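You operate a simulated robot arm through the tools that you are given. There is no shell and no other tool.

The job below is to be done with a simulated two-armed robot. You get a single attempt, and the scene is never put back.

TASK
Pull out the red-square drawer, open its valve and sponge its plaster clean, then shut both.
Fine: put the sponge back. Where these are worked on the way, their far stop is far enough and under half their travel is too little: red-square drawer. What is to be rubbed or washed off counts as gone when no trace of it is left.

The check looks at the end state, three seconds after you hand in, the way a careful person would. Anything else that was tipped, shoved, dropped, spilled or broken makes it a failure.

THE ROBOT
Two 7-joint arms with fingered hands on one trunk that stands fixed in place. Base frame: the origin is at the foot of the trunk, x ahead of it, y to its left, z up. Units: m, rad, N and s.
The left shoulder is at [0.015, 0.174, 1.168], the right one opposite. With the tool pointing down near the work surface each hand reaches from about 0.24 to 0.7 m from the base axis, measured 20 degrees to its own side. Payload 3.8 kg a hand.
The tool frame of a hand sits at the grasp point between the pads (the TCP): z along the fingers, y along the line on which they close. The tips reach 0.026 m beyond it. The gripper opens to 0.132 m; its body begins 0.073 m behind the TCP. The gripper is a hand of 3 fingers: y runs from the thumb to the fingers, the wrist lies at [0, 0, -0.224] in the tool frame, and closing takes about 1.5 s.
Orientation is told as [roll, pitch, yaw] about the base's x, y, z axes, in that order, counted from this pose: with the fingers straight down and closing along the base's y, the tool's x points along the base's -x, its y along +y and its z along -z.

THE INTERFACE
- The arms move only by the tool play_rows. It takes "left_deltas", "right_deltas" or both (then of equal length, played together; a hand with none holds still); each is a list of rows, each a list of 3 entries, a list of its own where there are three numbers: the opening, from 0 (shut) to 1 (fully open), then the shift along the base's x, y, z in m, then the turn, a rotation vector about the base's x, y, z in rad. In form: [[claw, [tx, ty, tz], [rx, ry, rz]], ...]. A call has 1 to 20 rows; each row shifts and turns the commanded pose from where the row before left it. A row lasts 0.2 s, in which the tool goes at most 0.05 m and 0.15 rad; a call with a longer step from one row to the next is refused whole, and so is a gripper value outside its range. Where a pose cannot be reached the arm comes as near as it can. A force on the tool above 50 N (or 10 N above the force at the start of the call, whichever is more), or a blocked arm, ends the call early, and 0.2 s more pass. Each finger travels about 0.108 m/s and halts on what it meets, pressing with about 27 N; the grip force reading is that of the motor and also rises with nothing between the fingers. The clock runs only during rows and for 0.2 s after the last one: add rows that do not move to give the fingers time. It gives the time, the measured TCP pose, the force on the tool (base axes), the opening and the grip force at its end, in the units of the frame above (readings bear some noise), with the torque about the TCP (base axes, N m) and any sound that the robot's microphone picked up.
- Cameras (640 x 400 px; columns grow to the right, rows downward): "scene" is now at [0.1668, 0.0399, 1.1321]; the picture's right is [0.56, -0.83, 0.00], its down [0.34, 0.23, -0.91] and it looks along [0.75, 0.51, 0.41] (base axes); focal length 214 px, centre (320, 200). "left" rides on the left gripper at [-0.062, 0.003, -0.092] in its tool frame; the picture's right is [-0.05, -1.00, 0.00], its down [0.83, -0.04, -0.56] and it looks along [0.55, -0.03, 0.83] (tool axes); focal length 230 px, centre (320, 200). "right" rides on the right gripper at [0.061, 0.003, -0.092] in its tool frame; the picture's right is [-0.05, 1.00, 0.00], its down [-0.83, -0.04, -0.55] and it looks along [-0.55, -0.03, 0.83] (tool axes); focal length 230 px, centre (320, 200). There is no depth. A picture from a camera that has moved, and an enlarged one, comes with that camera's place and axes in the base frame and with its lens.
- capture(camera): a new picture of that camera. The clock stands still meanwhile.
- raise_lower(by): moves the trunk up (or, below 0, down) by that many m; the arms and the scene camera ride with it, the base frame stays. It gives what a move gives, with no picture.
- hand_shape(shape, hand): the hand has 3 fingers and takes this shape, open, in about a second: jaw (thumb against the fingers, like two jaws); tri (thumb and two fingers); tip (a fingertip pinch); poke (one finger out to press); point (the index stretched); flat (the hand flat); cup (the hand cupped); fist (a fist). The gripper value then closes the fingers along that shape, each until it touches; the sizes above hold for jaw. It gives what a move gives, with no picture.
- pan_tilt(pan, tilt): turns the head with the scene camera to pan (to the left, within 1.047 rad either way) and tilt (down, from -0.506 to 1.204), counted from straight ahead of the robot (the tilt from the chest, where the trunk bows). It gives what a move gives.
- close_up(camera, box): a new picture of the part [left, top, right, bottom] of that camera's present view, enlarged. The clock stands still meanwhile.
- finish_job(): hands the job in; it is judged then, once.

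Places have to be worked out from the pictures, the camera data and where the tool is seen. Open the grippers and draw the arms clear of the work before you hand the job in, unless the task says otherwise.

The tools are called after ">>>" as name(argument=value, ...) on one line, values as JSON. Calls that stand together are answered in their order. play_rows: Moves the arms, as the interface text tells. Its arguments: {"type":"object","properties":{"left_deltas":{"type":"array","items":{"type":"array"}},"right_deltas":{"type":"array","items":{"type":"array"}}},"required":[]} The other tools are called the same way: raise_lower (by) moves the trunk up or down; hand_shape (shape, hand) gives the hand a shape; pan_tilt (pan, tilt) turns the head that bears the scene camera; capture (camera) takes a picture; close_up (camera, box) takes an enlarged picture of a part of a camera's view; finish_job () hands the job in.

At the start:

```text
time: 0.0
left_tcp_pos: [0.2846, 0.3336, 1.405]
left_orientation: [-0.001, -0.001, -0.001]
left_ft_force: [0.0, 0.2, -0.3]
left_moment: [0.02, 0.03, 0.0]
left_grip_width: 0.1322
left_grip_force: 0.0
left_shape: jaw
right_tcp_pos: [0.2976, 0.0605, 1.405]
right_orientation: [0.001, -0.002, 0.0]
right_ft_force: [-0.2, -0.3, 0.0]
right_moment: [-0.01, -0.01, -0.02]
right_grip_width: 0.1319
right_grip_force: 0.2
right_shape: jaw
trunk travel left (down, up): [-0.467, 0.014]
head pan, tilt (commanded): [0.597, -0.428]
```

scene: 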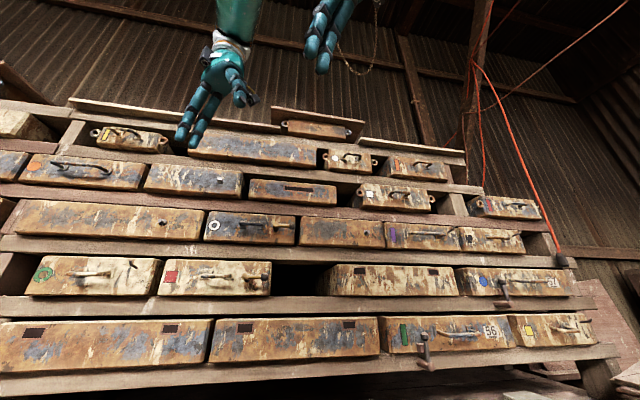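
right: 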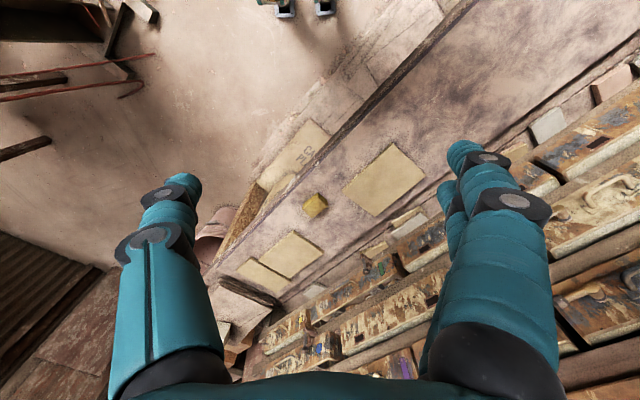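
left: 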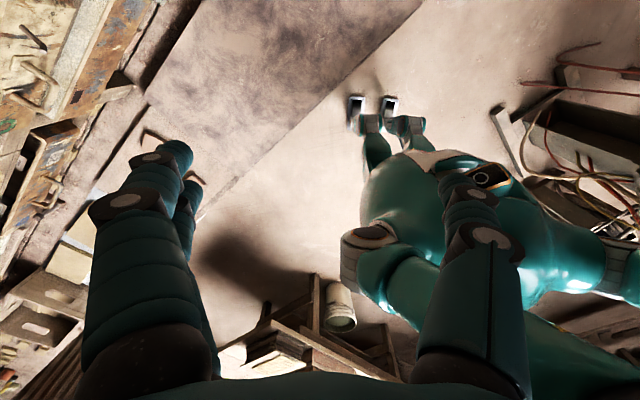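

I see a wall of drawers ahead-left, tagged with coloured marks, and a yellow sponge lying below in the right hand's view. I first look closely at the red-square drawer and tilt the head to see more.

>>> close_up(camera="scene", box=[20, 200, 340, 400])

>>> close_up(camera="scene", box=[320, 200, 640, 400])

>>> close_up(camera="right", box=[200, 100, 460, 380])

>>> close_up(camera="scene", box=[320, 100, 640, 300])

>>> close_up(camera="scene", box=[0, 100, 320, 300])

```text
2.00 times, centred on (180, 300) of scene
camera zoom: at [0.1668, 0.0399, 1.1321], right [0.56, -0.83, 0.0], down [0.34, 0.23, -0.91], along [0.75, 0.51, 0.41], focal length 429 px, centre (600, 0)
```

zoom: 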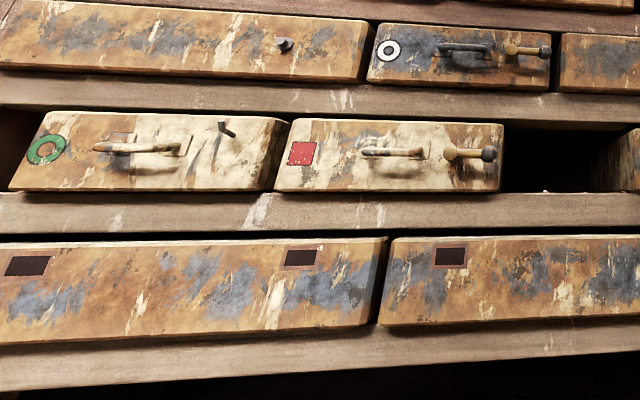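

```text
2.00 times, centred on (480, 300) of scene
camera zoom: at [0.1668, 0.0399, 1.1321], right [0.56, -0.83, 0.0], down [0.34, 0.23, -0.91], along [0.75, 0.51, 0.41], focal length 429 px, centre (0, 0)
```

zoom: 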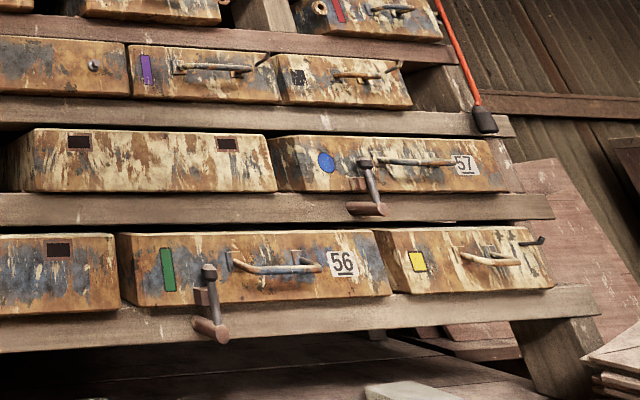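

```text
1.43 times, centred on (330, 240) of right
camera zoom: at [0.2363, 0.0635, 1.4971], right [0.05, 1.0, 0.0], down [0.83, -0.04, 0.56], along [0.56, -0.03, -0.83], focal length 329 px, centre (306, 143)
```

zoom: 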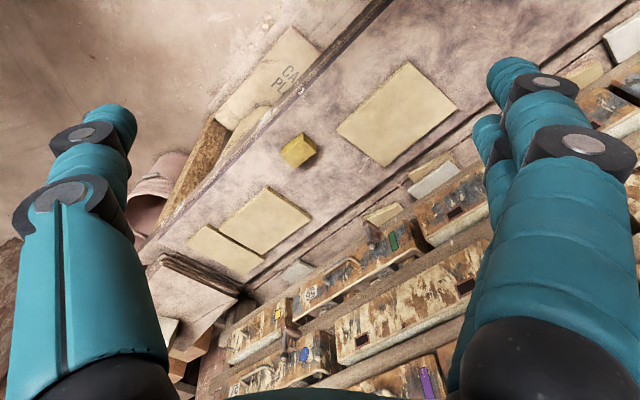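

```text
2.00 times, centred on (480, 200) of scene
camera zoom: at [0.1668, 0.0399, 1.1321], right [0.56, -0.83, 0.0], down [0.34, 0.23, -0.91], along [0.75, 0.51, 0.41], focal length 429 px, centre (0, 200)
```

zoom: 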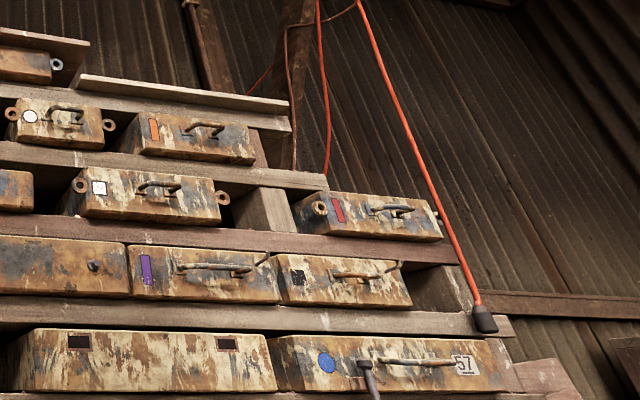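

```text
2.00 times, centred on (160, 200) of scene
camera zoom: at [0.1668, 0.0399, 1.1321], right [0.56, -0.83, 0.0], down [0.34, 0.23, -0.91], along [0.75, 0.51, 0.41], focal length 429 px, centre (640, 200)
```

zoom: 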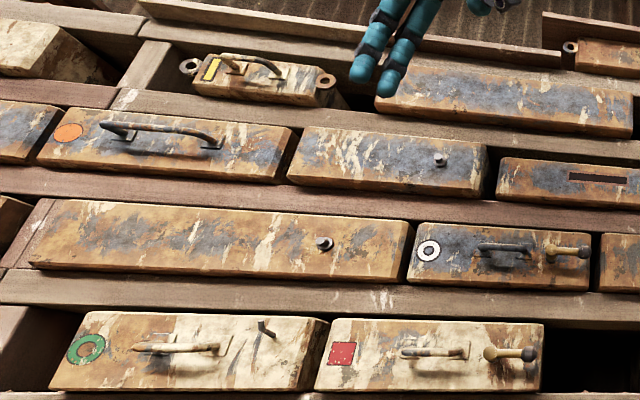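

The red-square drawer is in the second row from below, with a bar handle and a knob/valve-like thing at its right. I turn the head to get other views and see the bench with the sponge.

>>> pan_tilt(pan=0.6, tilt=0.3)

>>> capture(camera="scene")

>>> pan_tilt(pan=0.0, tilt=0.5)

>>> capture(camera="scene")

```text
time: 1.1
left_tcp_pos: [0.2842, 0.3352, 1.4051]
left_orientation: [0.001, 0.001, 0.0]
left_ft_force: [-0.6, 0.1, -0.9]
left_moment: [0.02, 0.04, 0.01]
left_grip_width: 0.1321
left_grip_force: 0.0
left_shape: jaw
right_tcp_pos: [0.2973, 0.0597, 1.4057]
right_orientation: [0.002, -0.004, 0.0]
right_ft_force: [0.6, 0.5, 0.0]
right_moment: [0.0, 0.0, 0.05]
right_grip_width: 0.1319
right_grip_force: 0.0
right_shape: jaw
trunk travel left (down, up): [-0.467, 0.014]
head pan, tilt (commanded): [0.6, 0.3]
```

```text
taken
camera scene: at [0.1847, 0.0524, 1.0693], right [0.57, -0.82, 0.0], down [-0.24, -0.17, -0.96], along [0.79, 0.54, -0.29], focal length 214 px, centre (320, 200)
```

scene: 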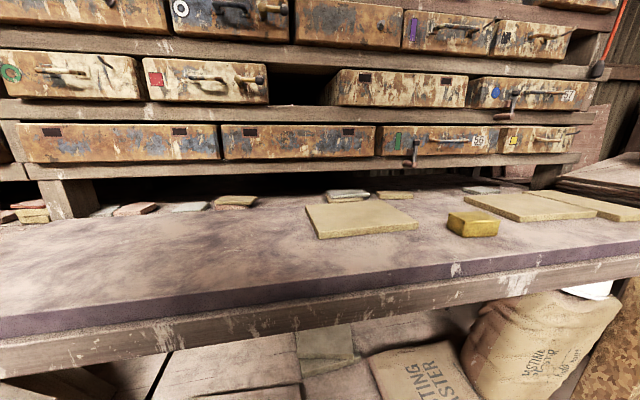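

```text
time: 2.1
left_tcp_pos: [0.2844, 0.3343, 1.4048]
left_orientation: [-0.001, 0.0, 0.0]
left_ft_force: [-0.1, 0.1, -0.8]
left_moment: [-0.03, 0.0, 0.02]
left_grip_width: 0.1321
left_grip_force: 0.0
left_shape: jaw
right_tcp_pos: [0.2988, 0.0606, 1.4051]
right_orientation: [0.002, -0.003, 0.001]
right_ft_force: [-0.9, 0.0, -0.1]
right_moment: [0.0, -0.01, -0.03]
right_grip_width: 0.1321
right_grip_force: 0.0
right_shape: jaw
trunk travel left (down, up): [-0.467, 0.014]
head pan, tilt (commanded): [0.0, 0.499]
```

```text
taken
camera scene: at [0.1987, -0.0002, 1.0509], right [0.0, -1.0, 0.0], down [-0.48, 0.0, -0.88], along [0.88, 0.0, -0.48], focal length 214 px, centre (320, 200)
```

scene: 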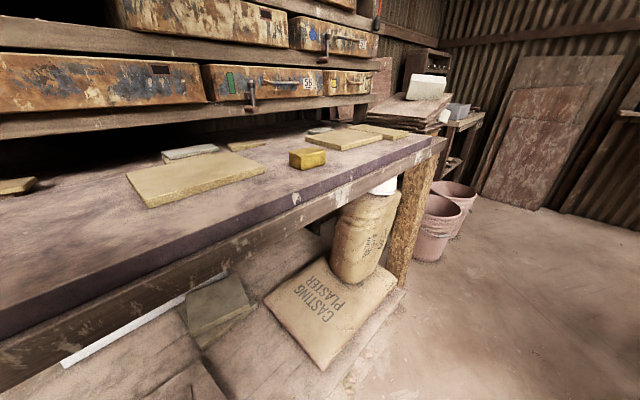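

The bench runs obliquely beneath the drawers, and the sponge (yellow block) sits on it. I look further left and zoom on details.

>>> pan_tilt(pan=1.0, tilt=0.0)

>>> capture(camera="scene")

>>> pan_tilt(pan=0.75, tilt=0.2)

>>> capture(camera="scene")

>>> close_up(camera="scene", box=[160, 50, 400, 200])

```text
time: 3.4
left_tcp_pos: [0.2844, 0.3344, 1.4044]
left_orientation: [0.0, 0.001, 0.0]
left_ft_force: [0.7, -0.8, -0.2]
left_moment: [0.0, 0.01, 0.01]
left_grip_width: 0.1322
left_grip_force: 0.0
left_shape: jaw
right_tcp_pos: [0.2985, 0.0603, 1.405]
right_orientation: [0.002, -0.004, 0.0]
right_ft_force: [1.1, 0.3, 0.0]
right_moment: [0.02, 0.02, -0.03]
right_grip_width: 0.132
right_grip_force: 0.1
right_shape: jaw
trunk travel left (down, up): [-0.467, 0.014]
head pan, tilt (commanded): [1.0, 0.0]
```

```text
taken
camera scene: at [0.1563, 0.0754, 1.0969], right [0.84, -0.54, 0.0], down [0.0, 0.0, -1.0], along [0.54, 0.84, 0.0], focal length 214 px, centre (320, 200)
```

scene: 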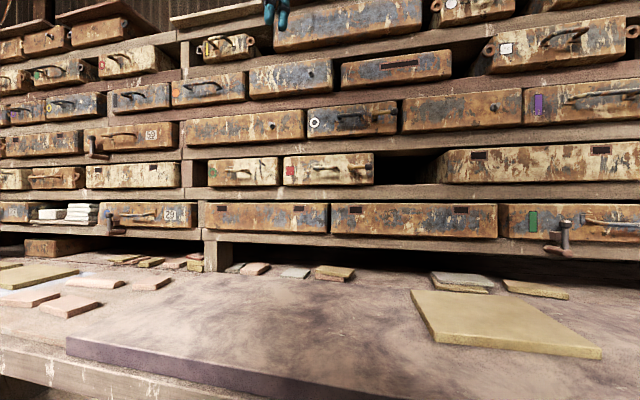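

```text
time: 4.1
left_tcp_pos: [0.2854, 0.3333, 1.4041]
left_orientation: [0.0, -0.002, -0.001]
left_ft_force: [-1.3, 0.3, -0.7]
left_moment: [0.01, 0.03, -0.02]
left_grip_width: 0.1321
left_grip_force: 0.1
left_shape: jaw
right_tcp_pos: [0.2971, 0.06, 1.4053]
right_orientation: [0.002, -0.002, 0.001]
right_ft_force: [-0.1, -0.5, -0.7]
right_moment: [-0.03, 0.02, -0.01]
right_grip_width: 0.1319
right_grip_force: 0.0
right_shape: jaw
trunk travel left (down, up): [-0.467, 0.014]
head pan, tilt (commanded): [0.75, 0.201]
```

```text
taken
camera scene: at [0.1757, 0.0633, 1.0786], right [0.68, -0.73, 0.0], down [-0.15, -0.14, -0.98], along [0.72, 0.67, -0.2], focal length 214 px, centre (320, 200)
```

scene: 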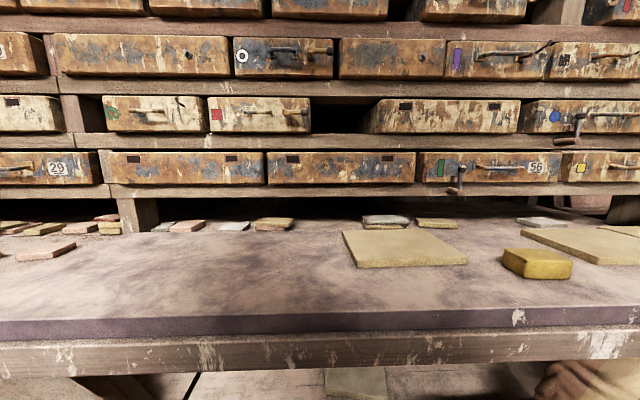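

```text
2.67 times, centred on (280, 125) of scene
camera zoom: at [0.1757, 0.0633, 1.0786], right [0.68, -0.73, 0.0], down [-0.15, -0.14, -0.98], along [0.72, 0.67, -0.2], focal length 572 px, centre (427, 400)
```

zoom: 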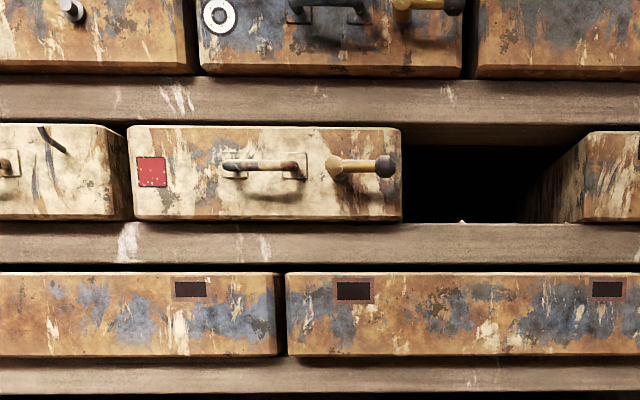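

The cabinet face is turned about 45° to me, with the red square near (0.40, 0.61, 1.18) and the sponge near (0.66, 0.03, 0.90). I lower the trunk a bit for a second viewpoint to triangulate more precisely.

>>> pan_tilt(pan=0.9, tilt=0.0)

>>> close_up(camera="scene", box=[200, 80, 440, 230])

>>> raise_lower(by=-0.2)

>>> capture(camera="scene")

>>> close_up(camera="scene", box=[200, 0, 440, 150])

```text
time: 4.9
left_tcp_pos: [0.2848, 0.3359, 1.4038]
left_orientation: [0.0, -0.001, 0.0]
left_ft_force: [0.0, 1.1, 0.3]
left_moment: [0.02, 0.0, -0.01]
left_grip_width: 0.1321
left_grip_force: 0.1
left_shape: jaw
right_tcp_pos: [0.2978, 0.0599, 1.4055]
right_orientation: [0.002, -0.005, 0.0]
right_ft_force: [0.5, 0.4, 0.3]
right_moment: [0.01, 0.0, -0.01]
right_grip_width: 0.1319
right_grip_force: 0.0
right_shape: jaw
trunk travel left (down, up): [-0.467, 0.014]
head pan, tilt (commanded): [0.901, 0.0]
```

```text
2.67 times, centred on (320, 155) of scene
camera zoom: at [0.1636, 0.0702, 1.0969], right [0.78, -0.62, 0.0], down [0.0, 0.0, -1.0], along [0.62, 0.78, 0.0], focal length 572 px, centre (320, 320)
```

zoom: 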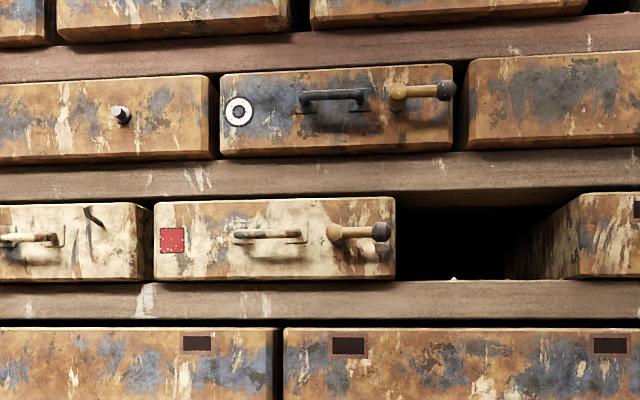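

```text
time: 7.0
left_tcp_pos: [0.4123, 0.3348, 1.0793]
left_orientation: [0.002, 0.385, 0.001]
left_ft_force: [0.3, 0.5, -0.6]
left_moment: [0.0, 0.0, 0.03]
left_grip_width: 0.132
left_grip_force: 0.1
left_shape: jaw
right_tcp_pos: [0.3864, 0.0598, 1.1276]
right_orientation: [0.003, 0.246, -0.005]
right_ft_force: [26.1, 3.5, -15.8]
right_moment: [-0.86, 1.6, -1.07]
right_grip_width: 0.1319
right_grip_force: 0.1
right_shape: jaw
trunk travel left (down, up): [-0.267, 0.214]
head pan, tilt (commanded): [0.901, 0.0]
```

```text
taken
camera scene: at [0.1398, 0.0702, 0.8685], right [0.78, -0.62, 0.0], down [0.0, 0.0, -1.0], along [0.62, 0.78, 0.0], focal length 214 px, centre (320, 200)
```

scene: 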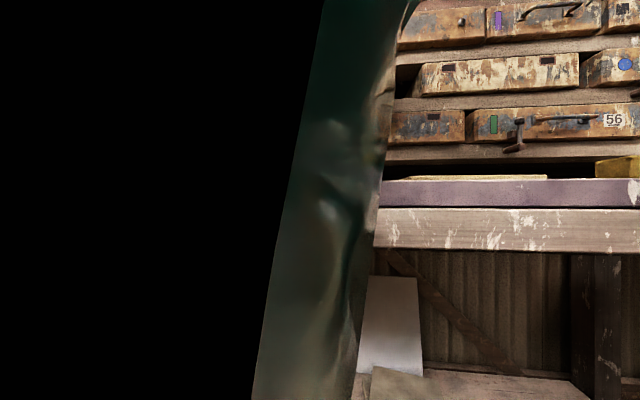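

```text
2.67 times, centred on (320, 75) of scene
camera zoom: at [0.1398, 0.0702, 0.8685], right [0.78, -0.62, 0.0], down [0.0, 0.0, -1.0], along [0.62, 0.78, 0.0], focal length 572 px, centre (320, 533)
```

zoom: 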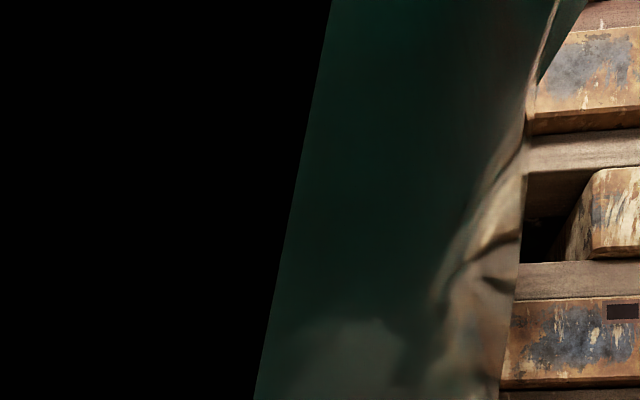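

Lowering made the trunk bow and put the right arm against something (26 N), so I go straight back up.

>>> raise_lower(by=0.2)

>>> capture(camera="scene")

```text
time: 9.2
left_tcp_pos: [0.4151, 0.3347, 1.2765]
left_orientation: [0.002, 0.39, 0.0]
left_ft_force: [0.6, 0.4, -0.5]
left_moment: [0.01, 0.02, -0.01]
left_grip_width: 0.132
left_grip_force: 0.0
left_shape: jaw
right_tcp_pos: [0.3593, 0.0608, 1.3556]
right_orientation: [0.005, 0.174, 0.0]
right_ft_force: [0.4, -0.1, 0.3]
right_moment: [0.01, 0.05, 0.01]
right_grip_width: 0.1321
right_grip_force: 0.1
right_shape: jaw
trunk travel left (down, up): [-0.467, 0.014]
head pan, tilt (commanded): [0.901, 0.0]
```

```text
taken
camera scene: at [0.1644, 0.0703, 1.0966], right [0.78, -0.62, 0.0], down [0.0, 0.0, -1.0], along [0.62, 0.78, 0.0], focal length 214 px, centre (320, 200)
```

scene: 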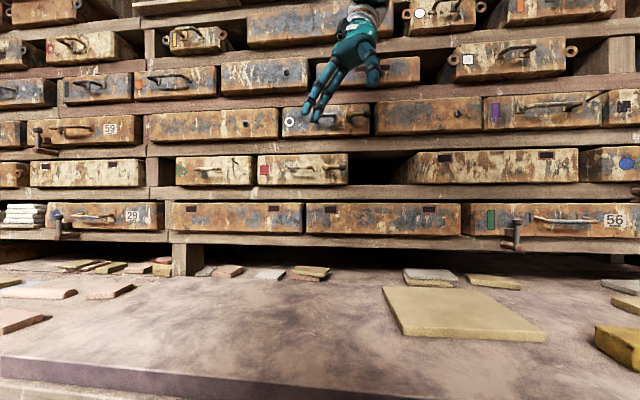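

Back up without lasting force; now I aim the head at pan 0.785 level to check the cabinet's yaw and measure the drawer parts.

>>> pan_tilt(pan=0.785, tilt=0.0)

>>> capture(camera="scene")

>>> close_up(camera="scene", box=[160, 100, 400, 250])

>>> close_up(camera="scene", box=[380, 100, 620, 250])

```text
time: 9.9
left_tcp_pos: [0.4129, 0.3348, 1.2767]
left_orientation: [0.002, 0.387, 0.0]
left_ft_force: [-0.1, -0.3, 0.0]
left_moment: [-0.01, -0.02, 0.01]
left_grip_width: 0.1313
left_grip_force: 0.1
left_shape: jaw
right_tcp_pos: [0.3583, 0.0599, 1.3572]
right_orientation: [0.004, 0.17, 0.0]
right_ft_force: [-0.4, -0.3, -0.5]
right_moment: [0.01, -0.02, 0.0]
right_grip_width: 0.1321
right_grip_force: 0.0
right_shape: jaw
trunk travel left (down, up): [-0.467, 0.014]
head pan, tilt (commanded): [0.785, 0.0]
```

```text
taken
camera scene: at [0.1714, 0.0633, 1.0969], right [0.71, -0.71, 0.0], down [0.0, 0.0, -1.0], along [0.71, 0.71, 0.0], focal length 214 px, centre (320, 200)
```

scene: 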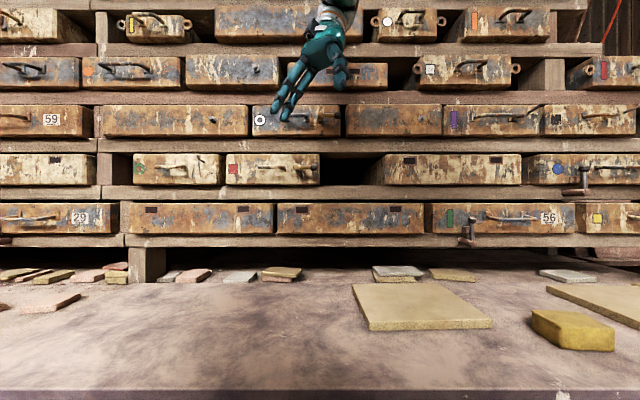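

```text
2.67 times, centred on (280, 175) of scene
camera zoom: at [0.1714, 0.0633, 1.0969], right [0.71, -0.71, 0.0], down [0.0, 0.0, -1.0], along [0.71, 0.71, 0.0], focal length 572 px, centre (427, 267)
```

zoom: 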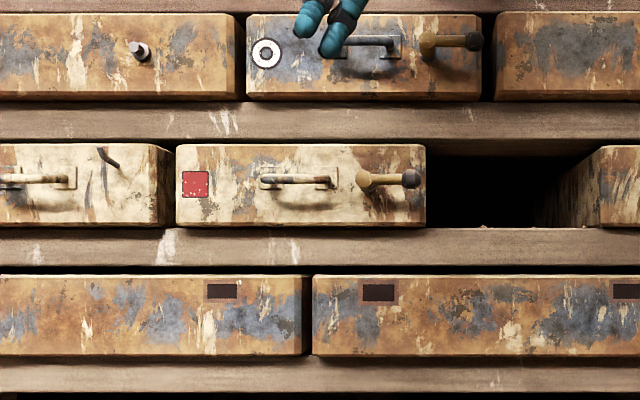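

```text
2.67 times, centred on (500, 175) of scene
camera zoom: at [0.1714, 0.0633, 1.0969], right [0.71, -0.71, 0.0], down [0.0, 0.0, -1.0], along [0.71, 0.71, 0.0], focal length 572 px, centre (-160, 267)
```

zoom: 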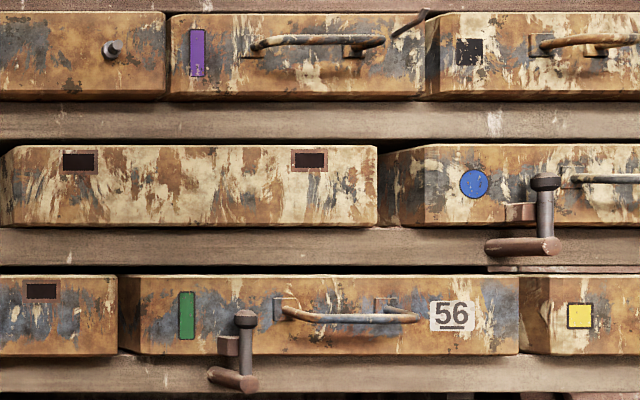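

All shelf lines are level at pan 0.785, so the cabinet's yaw is π/4; the drawer face lies about 0.72 m out along (0.707, 0.707). I now swing the left hand to point at the cabinet so its camera can see the handle and valve up close.

>>> play_rows(left_deltas=[[1, [-0.01, 0.0, 0.01], [0, -0.14, 0]], [1, [-0.01, 0.0, 0.01], [0, -0.14, 0]], [1, [-0.01, 0.0, 0.01], [0, -0.14, 0]], [1, [-0.01, 0.0, 0], [0, -0.14, 0]], [1, [-0.01, 0.0, 0], [0, -0.14, 0]], [1, [-0.01, 0.0, 0], [0, -0.14, 0]], [1, [0, 0.01, 0], [0, -0.14, 0]], [1, [0, 0.01, 0], [0, -0.14, 0]], [1, [0, 0.01, 0], [0, -0.14, 0]], [1, [0, 0.01, 0], [0, -0.14, 0]], [1, [0, 0.01, 0], [0, 0, 0.13]], [1, [0, 0.01, 0], [0, 0, 0.13]], [1, [0, 0.01, 0], [0, 0, 0.13]]])

>>> capture(camera="left")

>>> capture(camera="scene")

```text
time: 12.7
left_tcp_pos: [0.3887, 0.3634, 1.3622]
left_orientation: [0.0, -1.015, 0.391]
left_ft_force: [0.1, 0.1, 1.3]
left_moment: [-0.02, 0.0, -0.01]
left_grip_width: 0.1319
left_grip_force: 0.2
left_shape: jaw
left hand out of reach, approached as far as the arm can: row 8, 9, 10
right_tcp_pos: [0.3583, 0.0607, 1.358]
right_orientation: [0.004, 0.171, 0.001]
right_ft_force: [0.2, -0.2, -0.4]
right_moment: [0.01, 0.02, -0.01]
right_grip_width: 0.1319
right_grip_force: 0.2
right_shape: jaw
trunk travel left (down, up): [-0.467, 0.014]
head pan, tilt (commanded): [0.785, 0.0]
```

```text
taken
camera left: at [0.3449, 0.3474, 1.4641], right [0.41, -0.91, 0.04], down [-0.82, -0.39, -0.41], along [0.39, 0.13, -0.91], focal length 230 px, centre (320, 200)
```

left: 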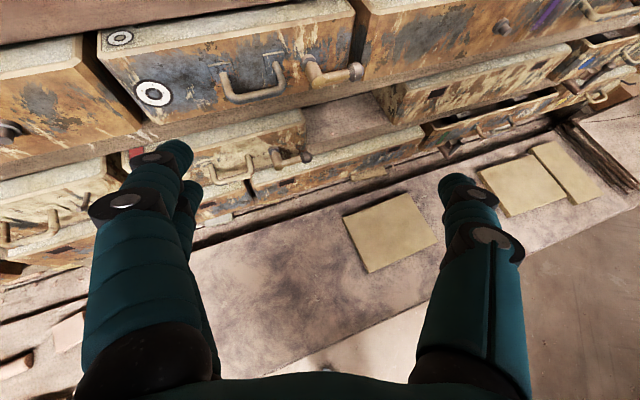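

```text
taken
camera scene: at [0.1717, 0.0632, 1.0969], right [0.71, -0.71, 0.0], down [0.0, 0.0, -1.0], along [0.71, 0.71, 0.0], focal length 214 px, centre (320, 200)
```

scene: 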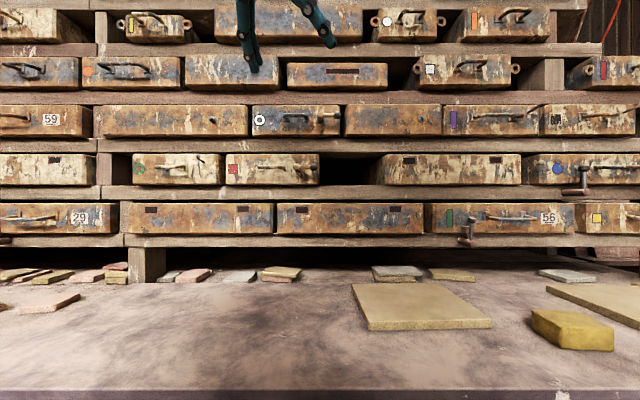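

The D-handle and the lever-type valve of the red-square drawer appear just beyond the fingers. I zoom in on them.

>>> close_up(camera="left", box=[90, 90, 330, 240])

>>> close_up(camera="left", box=[200, 20, 440, 170])

```text
2.67 times, centred on (210, 165) of left
camera zoom: at [0.3449, 0.3474, 1.4641], right [0.41, -0.91, 0.04], down [-0.82, -0.39, -0.41], along [0.39, 0.13, -0.91], focal length 614 px, centre (613, 293)
```

zoom: 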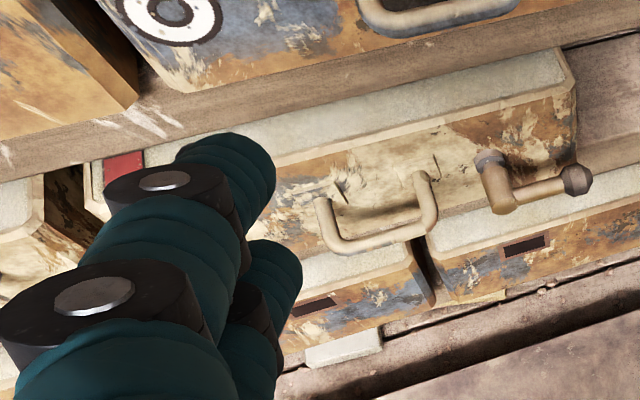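

```text
2.67 times, centred on (320, 95) of left
camera zoom: at [0.3449, 0.3474, 1.4641], right [0.41, -0.91, 0.04], down [-0.82, -0.39, -0.41], along [0.39, 0.13, -0.91], focal length 614 px, centre (320, 480)
```

zoom: 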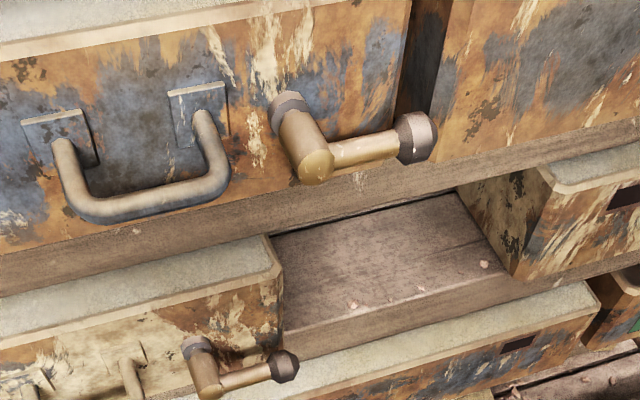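

The handle bar is about 33 mm out from the face at s≈-0.047, d≈0.678, z≈1.174 (s along the face, d into it), and the valve is a lever on a spindle with its knob at s≈0.062, same height. I'll use the right arm to pull; I shift the left hand up/left as an observer and start turning the right hand to point forward with thumb up.

>>> play_rows(left_deltas=[[1, [-0.01, 0.01, 0.01], [0, 0, 0]], [1, [-0.01, 0.01, 0.01], [0, 0, 0]], [1, [-0.01, 0.01, 0.01], [0, 0, 0]], [1, [-0.01, 0.01, 0.01], [0, 0, 0]], [1, [0, 0, 0], [0, 0, 0]], [1, [0, 0, 0], [0, 0, 0]], [1, [0, 0, 0], [0, 0, 0]], [1, [0, 0, 0], [0, 0, 0]], [1, [0, 0, 0], [0, 0, 0]], [1, [0, 0, 0], [0, 0, 0]], [1, [0, 0, 0], [0, 0, 0]], [1, [0, 0, 0], [0, 0, 0]], [1, [0, 0, 0], [0, 0, 0]]], right_deltas=[[1, [0.004, 0, -0.01], [0, -0.134, 0]], [1, [0.004, 0, -0.01], [0, -0.134, 0]], [1, [0.004, 0, -0.01], [0, -0.134, 0]], [1, [0.004, 0, -0.01], [0, -0.134, 0]], [1, [0.004, 0, -0.01], [0, -0.134, 0]], [1, [0.004, 0, -0.01], [0, -0.134, 0]], [1, [0.004, 0, -0.01], [0, -0.134, 0]], [1, [0.004, 0, -0.01], [0, -0.134, 0]], [1, [0.004, 0, -0.01], [0, -0.134, 0]], [1, [0.004, 0, -0.01], [0, -0.134, 0]], [1, [0.004, 0, 0], [0, -0.134, 0]], [1, [0.004, 0, 0], [0, -0.134, 0]], [1, [0.004, 0, 0], [0, -0.134, 0]]])

>>> capture(camera="right")

>>> capture(camera="left")

```text
time: 13.5
left_tcp_pos: [0.361, 0.3887, 1.3925]
left_orientation: [0.018, -1.012, 0.367]
left_ft_force: [-0.3, 0.2, 0.3]
left_moment: [0.0, 0.0, -0.02]
left_grip_width: 0.1318
left_grip_force: 0.0
left_shape: jaw
right_tcp_pos: [0.3735, 0.0606, 1.3344]
right_orientation: [0.037, -0.246, -0.028]
right_ft_force: [0.3, -1.2, 3.3]
right_moment: [0.07, 0.25, 0.06]
right_grip_width: 0.1317
right_grip_force: 0.0
right_shape: jaw
trunk travel left (down, up): [-0.467, 0.014]
head pan, tilt (commanded): [0.785, 0.0]
stopped in row 4 (right hand): the force on the tool passed its limit at 88 N (the readings are from after the stop); the commanded pose is now the measured one
```

```text
taken
camera right: at [0.2912, 0.0631, 1.4103], right [0.07, 1.0, 0.05], down [0.67, -0.08, 0.74], along [0.74, -0.02, -0.67], focal length 230 px, centre (320, 200)
```

right: 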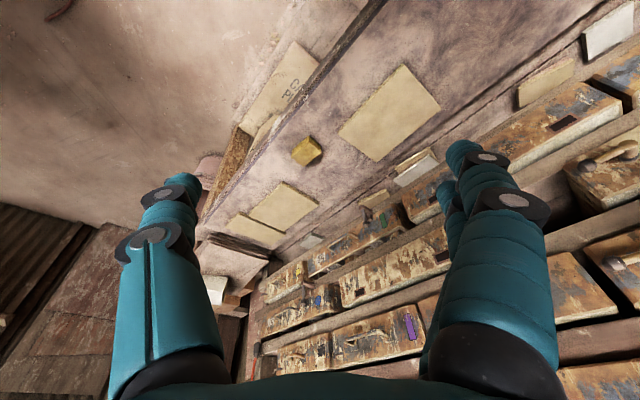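

```text
taken
camera left: at [0.317, 0.3727, 1.4941], right [0.4, -0.92, 0.03], down [-0.83, -0.38, -0.41], along [0.39, 0.14, -0.91], focal length 230 px, centre (320, 200)
```

left: 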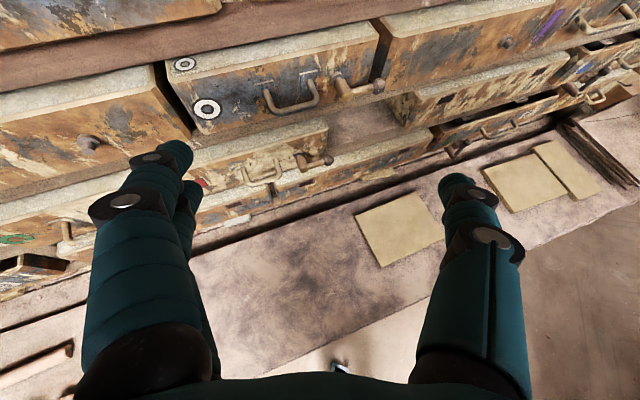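

The right hand met 88 N and stopped although nothing is obviously near it. I look up with the head to see how the arms lie.

>>> pan_tilt(pan=0.2, tilt=-0.5)

>>> capture(camera="scene")

>>> pan_tilt(pan=-0.5, tilt=-0.3)

>>> capture(camera="scene")

```text
time: 14.5
left_tcp_pos: [0.3598, 0.3899, 1.393]
left_orientation: [0.018, -1.013, 0.368]
left_ft_force: [-0.1, 0.1, -0.4]
left_moment: [-0.03, 0.03, -0.03]
left_grip_width: 0.132
left_grip_force: 0.0
left_shape: jaw
right_tcp_pos: [0.3733, 0.0609, 1.3363]
right_orientation: [0.039, -0.243, -0.026]
right_ft_force: [2.1, -2.6, 8.8]
right_moment: [0.2, 1.03, 0.23]
right_grip_width: 0.1319
right_grip_force: 0.0
right_shape: jaw
trunk travel left (down, up): [-0.467, 0.014]
head pan, tilt (commanded): [0.201, -0.499]
```

```text
taken
camera scene: at [0.1734, 0.013, 1.137], right [0.2, -0.98, 0.0], down [0.47, 0.1, -0.88], along [0.86, 0.18, 0.48], focal length 214 px, centre (320, 200)
```

scene: 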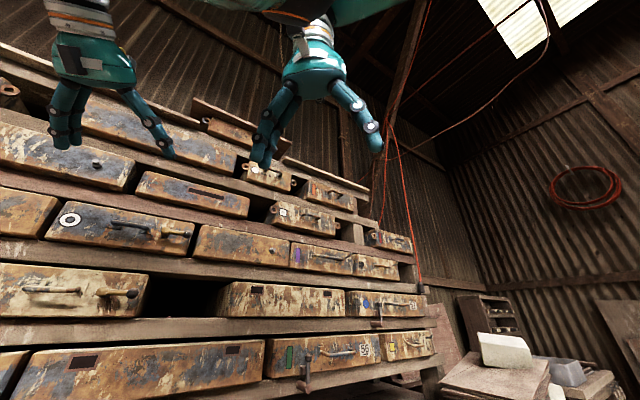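

```text
time: 15.6
left_tcp_pos: [0.3612, 0.3885, 1.3919]
left_orientation: [0.018, -1.013, 0.368]
left_ft_force: [0.0, 0.2, 1.0]
left_moment: [-0.02, 0.03, -0.02]
left_grip_width: 0.1319
left_grip_force: 0.1
left_shape: jaw
right_tcp_pos: [0.3723, 0.0614, 1.3352]
right_orientation: [0.038, -0.244, -0.026]
right_ft_force: [4.2, -1.7, 12.9]
right_moment: [0.1, 1.57, 0.13]
right_grip_width: 0.132
right_grip_force: 0.1
right_shape: jaw
trunk travel left (down, up): [-0.467, 0.014]
head pan, tilt (commanded): [-0.499, -0.3]
```

```text
taken
camera scene: at [0.1767, -0.0379, 1.1225], right [-0.48, -0.88, 0.0], down [0.26, -0.14, -0.96], along [0.84, -0.46, 0.3], focal length 214 px, centre (320, 200)
```

scene: 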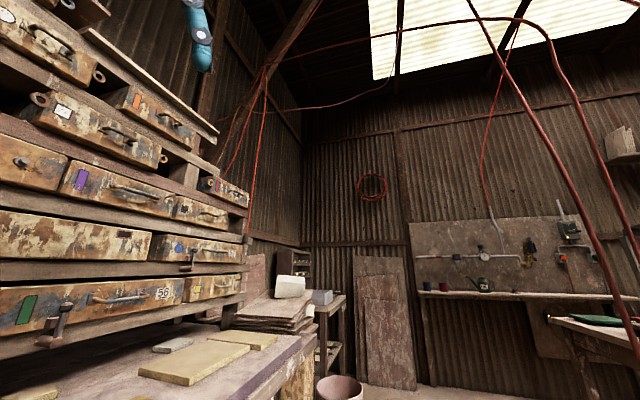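

The right hand is still pressed (13 N upward) near its wrist; I look more directly at that area to see what it touches.

>>> pan_tilt(pan=0.4, tilt=-0.506)

>>> capture(camera="scene")

>>> close_up(camera="scene", box=[160, 0, 480, 200])

```text
time: 16.8
left_tcp_pos: [0.3609, 0.3892, 1.393]
left_orientation: [0.019, -1.013, 0.369]
left_ft_force: [0.7, -0.6, -0.6]
left_moment: [0.0, 0.0, -0.03]
left_grip_width: 0.132
left_grip_force: 0.0
left_shape: jaw
right_tcp_pos: [0.373, 0.0616, 1.3343]
right_orientation: [0.039, -0.246, -0.027]
right_ft_force: [7.1, 1.1, 15.2]
right_moment: [-0.03, 1.97, -0.06]
right_grip_width: 0.132
right_grip_force: 0.2
right_shape: jaw
trunk travel left (down, up): [-0.467, 0.014]
head pan, tilt (commanded): [0.4, -0.499]
```

```text
taken
camera scene: at [0.1694, 0.0257, 1.1371], right [0.39, -0.92, 0.0], down [0.44, 0.19, -0.88], along [0.81, 0.34, 0.48], focal length 214 px, centre (320, 200)
```

scene: 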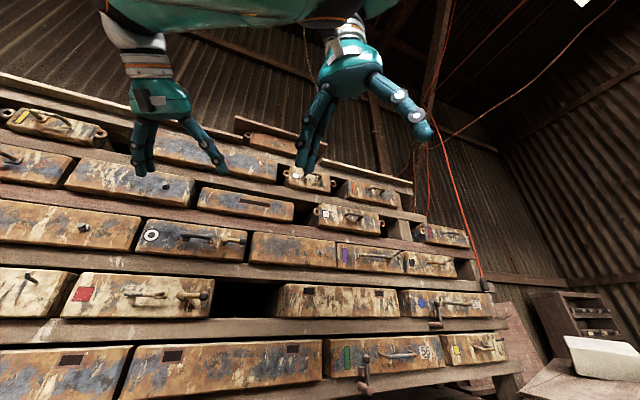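

```text
2.00 times, centred on (320, 100) of scene
camera zoom: at [0.1694, 0.0257, 1.1371], right [0.39, -0.92, 0.0], down [0.44, 0.19, -0.88], along [0.81, 0.34, 0.48], focal length 429 px, centre (320, 400)
```

zoom: 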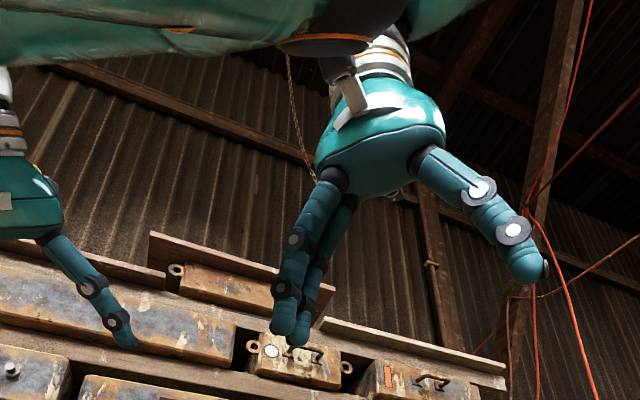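

The left forearm's elbow sits across the midline and presses on the back of the right hand. I move the right hand forward and right to get free of it.

>>> play_rows(right_deltas=[[1, [0.015, -0.01, 0.01], [0, 0, 0]], [1, [0.02, -0.02, 0.005], [0, 0, 0]], [1, [0.02, -0.03, 0.0], [0, 0, 0]], [1, [0.01, -0.03, 0.0], [0, 0, 0]], [1, [0.01, -0.03, 0], [0, 0, 0]], [1, [0, -0.03, 0], [0, 0, 0]], [1, [0, -0.03, 0], [0, 0, 0]], [1, [0, -0.03, 0], [0, 0, 0]]])

>>> capture(camera="scene")

```text
time: 18.6
left_tcp_pos: [0.3612, 0.3881, 1.3926]
left_orientation: [0.02, -1.012, 0.369]
left_ft_force: [-0.1, 0.4, 0.6]
left_moment: [0.01, 0.03, 0.0]
left_grip_width: 0.132
left_grip_force: 0.1
left_shape: jaw
right_tcp_pos: [0.448, -0.1505, 1.3506]
right_orientation: [0.038, -0.244, -0.026]
right_ft_force: [-0.6, 0.0, -0.2]
right_moment: [0.01, -0.02, 0.01]
right_grip_width: 0.132
right_grip_force: 0.0
right_shape: jaw
trunk travel left (down, up): [-0.467, 0.014]
head pan, tilt (commanded): [0.4, -0.499]
```

```text
taken
camera scene: at [0.1692, 0.025, 1.1371], right [0.39, -0.92, 0.0], down [0.44, 0.19, -0.88], along [0.81, 0.34, 0.48], focal length 214 px, centre (320, 200)
```

scene: 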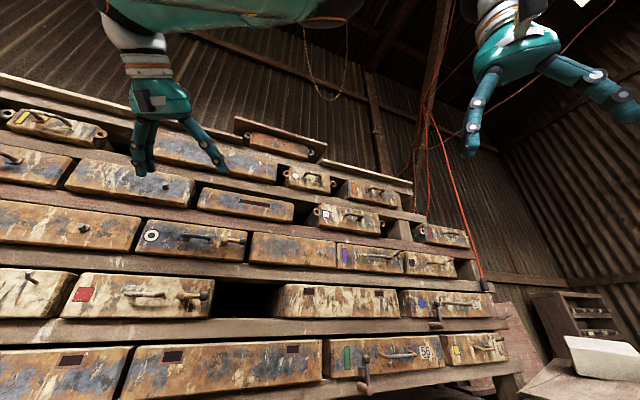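

The right hand is free. Now I draw the left hand out to the left and lower, hoping its elbow swings out of the middle.

>>> play_rows(left_deltas=[[1, [-0.01, 0.02, -0.01], [0, 0, 0]], [1, [-0.02, 0.02, -0.02], [0, 0, 0]], [1, [-0.02, 0.02, -0.02], [0, 0, 0]], [1, [-0.02, 0.02, -0.02], [0, 0, 0]], [1, [-0.02, 0.02, -0.02], [0, 0, 0]], [1, [-0.02, 0.01, -0.02], [0, 0, 0]], [1, [-0.02, 0.01, -0.02], [0, 0, 0]], [1, [-0.02, 0.0, -0.02], [0, 0, 0]], [1, [-0.02, 0.0, -0.02], [0, 0, 0]]])

>>> pan_tilt(pan=0.9, tilt=-0.2)

>>> capture(camera="scene")

>>> capture(camera="right")

```text
time: 20.6
left_tcp_pos: [0.3552, 0.4791, 1.2939]
left_orientation: [0.018, -1.01, 0.372]
left_ft_force: [0.6, -0.2, 1.0]
left_moment: [-0.02, 0.0, -0.04]
left_grip_width: 0.1319
left_grip_force: 0.0
left_shape: jaw
left hand out of reach, approached as far as the arm can: row 3, 4, 5, 6, 7, 8, 9
right_tcp_pos: [0.4478, -0.1481, 1.3507]
right_orientation: [0.039, -0.244, -0.026]
right_ft_force: [0.0, 0.4, -0.1]
right_moment: [0.02, 0.01, -0.01]
right_grip_width: 0.1319
right_grip_force: 0.0
right_shape: jaw
trunk travel left (down, up): [-0.467, 0.014]
head pan, tilt (commanded): [0.4, -0.499]
```

```text
time: 21.5
left_tcp_pos: [0.3547, 0.4807, 1.2941]
left_orientation: [0.017, -1.013, 0.374]
left_ft_force: [-0.1, -0.1, 0.4]
left_moment: [-0.01, 0.02, 0.01]
left_grip_width: 0.1317
left_grip_force: 0.1
left_shape: jaw
right_tcp_pos: [0.4487, -0.149, 1.3507]
right_orientation: [0.037, -0.245, -0.026]
right_ft_force: [-0.3, -0.1, -0.7]
right_moment: [0.01, 0.02, -0.01]
right_grip_width: 0.132
right_grip_force: 0.1
right_shape: jaw
trunk travel left (down, up): [-0.467, 0.014]
head pan, tilt (commanded): [0.901, -0.201]
```

```text
taken
camera scene: at [0.1594, 0.0648, 1.1145], right [0.78, -0.62, 0.0], down [0.12, 0.16, -0.98], along [0.61, 0.77, 0.2], focal length 214 px, centre (320, 200)
```

scene: 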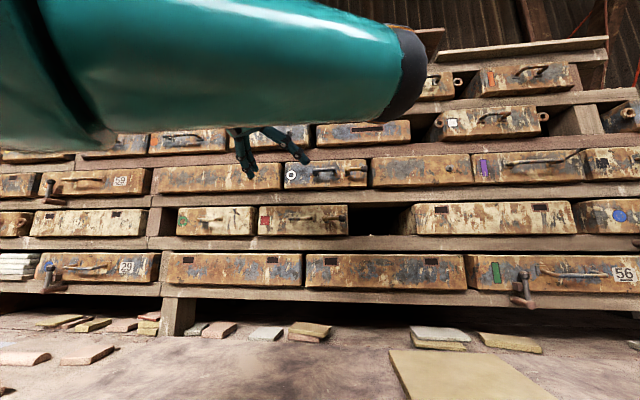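

```text
taken
camera right: at [0.3655, -0.1466, 1.4258], right [0.07, 1.0, 0.05], down [0.67, -0.08, 0.74], along [0.74, -0.02, -0.67], focal length 230 px, centre (320, 200)
```

right: 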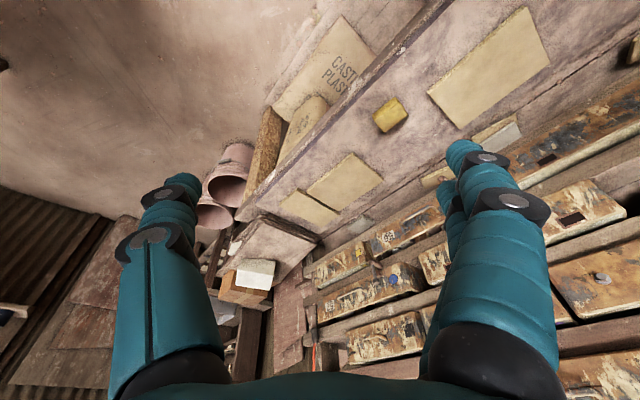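

The left forearm is folded with its elbow ahead of my head, so pointing it forward close-in isn't workable. I turn the left hand back to pointing downward and bring it forward and lower, watching how the elbow settles.

>>> play_rows(left_deltas=[[1, [0.01, -0.01, 0.0], [-0.0525, 0.135, 0]], [1, [0.01, -0.01, 0.0], [-0.0525, 0.135, 0]], [1, [0.01, -0.01, 0.0], [-0.0525, 0.135, 0]], [1, [0.01, -0.01, 0.0], [-0.0525, 0.135, 0]], [1, [0.01, -0.01, -0.01], [-0.0525, 0.135, 0]], [1, [0.01, -0.01, -0.02], [-0.0525, 0.135, 0]], [1, [0.01, -0.01, -0.02], [-0.0525, 0.135, 0]], [1, [0.0, 0, -0.02], [0, 0, 0]], [1, [0.0, 0, -0.02], [0, 0, 0]], [1, [0.0, 0, -0.02], [0, 0, 0]]])

>>> capture(camera="scene")

>>> capture(camera="left")

```text
time: 23.7
left_tcp_pos: [0.4257, 0.4099, 1.1835]
left_orientation: [0.017, 0.003, 0.372]
left_ft_force: [0.0, -0.4, -0.2]
left_moment: [0.02, 0.03, -0.04]
left_grip_width: 0.1317
left_grip_force: 0.0
left_shape: jaw
right_tcp_pos: [0.4464, -0.1483, 1.3507]
right_orientation: [0.037, -0.245, -0.027]
right_ft_force: [0.3, -0.3, 0.3]
right_moment: [-0.01, 0.01, -0.01]
right_grip_width: 0.1317
right_grip_force: 0.1
right_shape: jaw
trunk travel left (down, up): [-0.467, 0.014]
head pan, tilt (commanded): [0.901, -0.201]
```

```text
taken
camera scene: at [0.1595, 0.0649, 1.1144], right [0.78, -0.62, 0.0], down [0.12, 0.16, -0.98], along [0.61, 0.77, 0.2], focal length 214 px, centre (320, 200)
```

scene: 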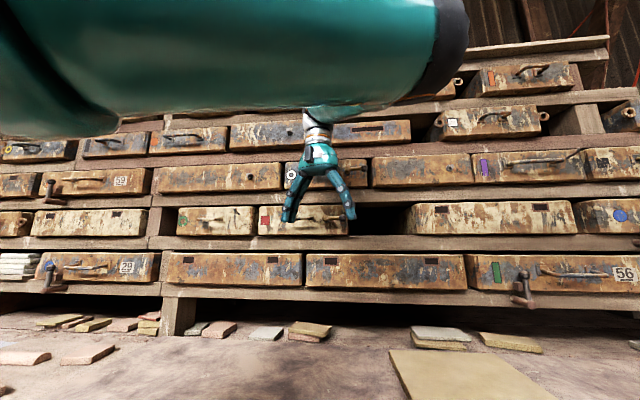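

```text
taken
camera left: at [0.4816, 0.4338, 1.2762], right [0.41, -0.91, -0.02], down [-0.75, -0.35, 0.56], along [-0.51, -0.22, -0.83], focal length 230 px, centre (320, 200)
```

left: 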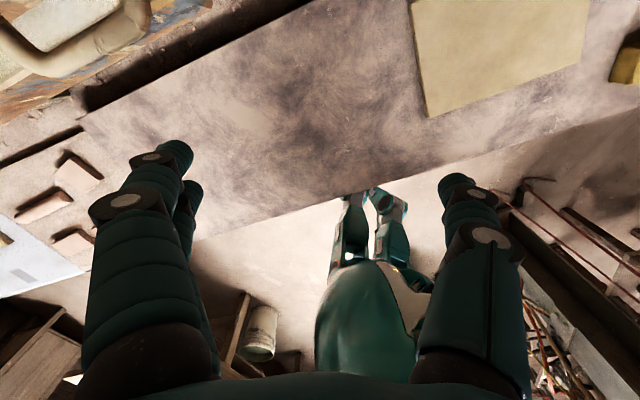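

The left hand now hangs pointing down over the bench, but its upper arm crosses in front of my camera. I check how the right arm lies before planning the pull.

>>> pan_tilt(pan=-0.4, tilt=-0.506)

>>> capture(camera="scene")

>>> pan_tilt(pan=0.3, tilt=-0.3)

>>> capture(camera="scene")

```text
time: 25.2
left_tcp_pos: [0.4246, 0.4109, 1.1845]
left_orientation: [0.016, -0.001, 0.371]
left_ft_force: [-0.8, -0.4, 0.0]
left_moment: [0.0, -0.01, 0.03]
left_grip_width: 0.1318
left_grip_force: 0.1
left_shape: jaw
right_tcp_pos: [0.4474, -0.1497, 1.3511]
right_orientation: [0.038, -0.245, -0.027]
right_ft_force: [0.3, 0.3, -0.2]
right_moment: [0.02, -0.01, 0.02]
right_grip_width: 0.1319
right_grip_force: 0.1
right_shape: jaw
trunk travel left (down, up): [-0.467, 0.014]
head pan, tilt (commanded): [-0.4, -0.499]
```

```text
taken
camera scene: at [0.1694, -0.0264, 1.1371], right [-0.39, -0.92, 0.0], down [0.44, -0.19, -0.88], along [0.81, -0.34, 0.48], focal length 214 px, centre (320, 200)
```

scene: 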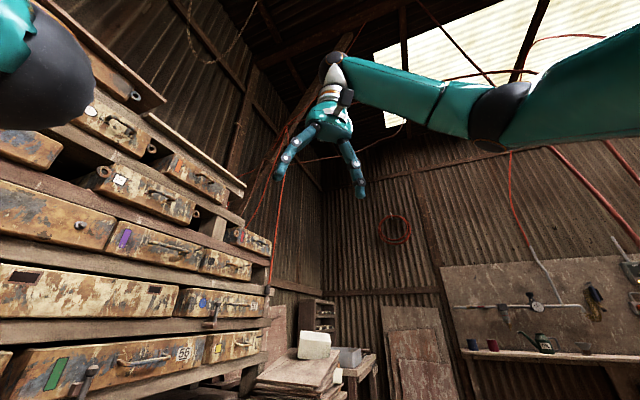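

```text
time: 26.3
left_tcp_pos: [0.4249, 0.4102, 1.1843]
left_orientation: [0.016, 0.001, 0.37]
left_ft_force: [-0.3, 0.3, 0.5]
left_moment: [0.03, -0.05, 0.01]
left_grip_width: 0.1317
left_grip_force: 0.1
left_shape: jaw
right_tcp_pos: [0.4477, -0.149, 1.3518]
right_orientation: [0.038, -0.245, -0.025]
right_ft_force: [-0.3, 0.2, -0.5]
right_moment: [-0.02, 0.01, 0.0]
right_grip_width: 0.132
right_grip_force: 0.1
right_shape: jaw
trunk travel left (down, up): [-0.467, 0.014]
head pan, tilt (commanded): [0.3, -0.3]
```

```text
taken
camera scene: at [0.1827, 0.0228, 1.1225], right [0.3, -0.96, 0.0], down [0.28, 0.09, -0.96], along [0.91, 0.28, 0.3], focal length 214 px, centre (320, 200)
```

scene: 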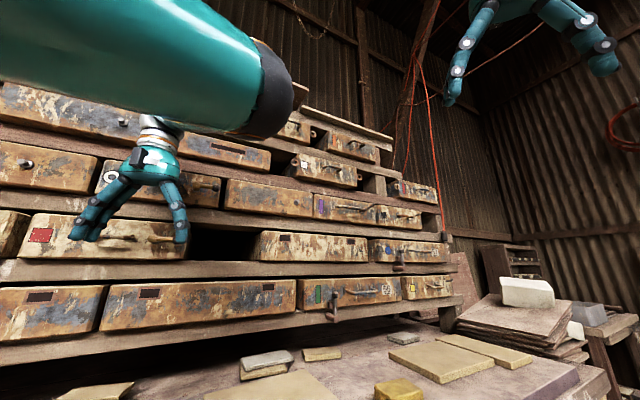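

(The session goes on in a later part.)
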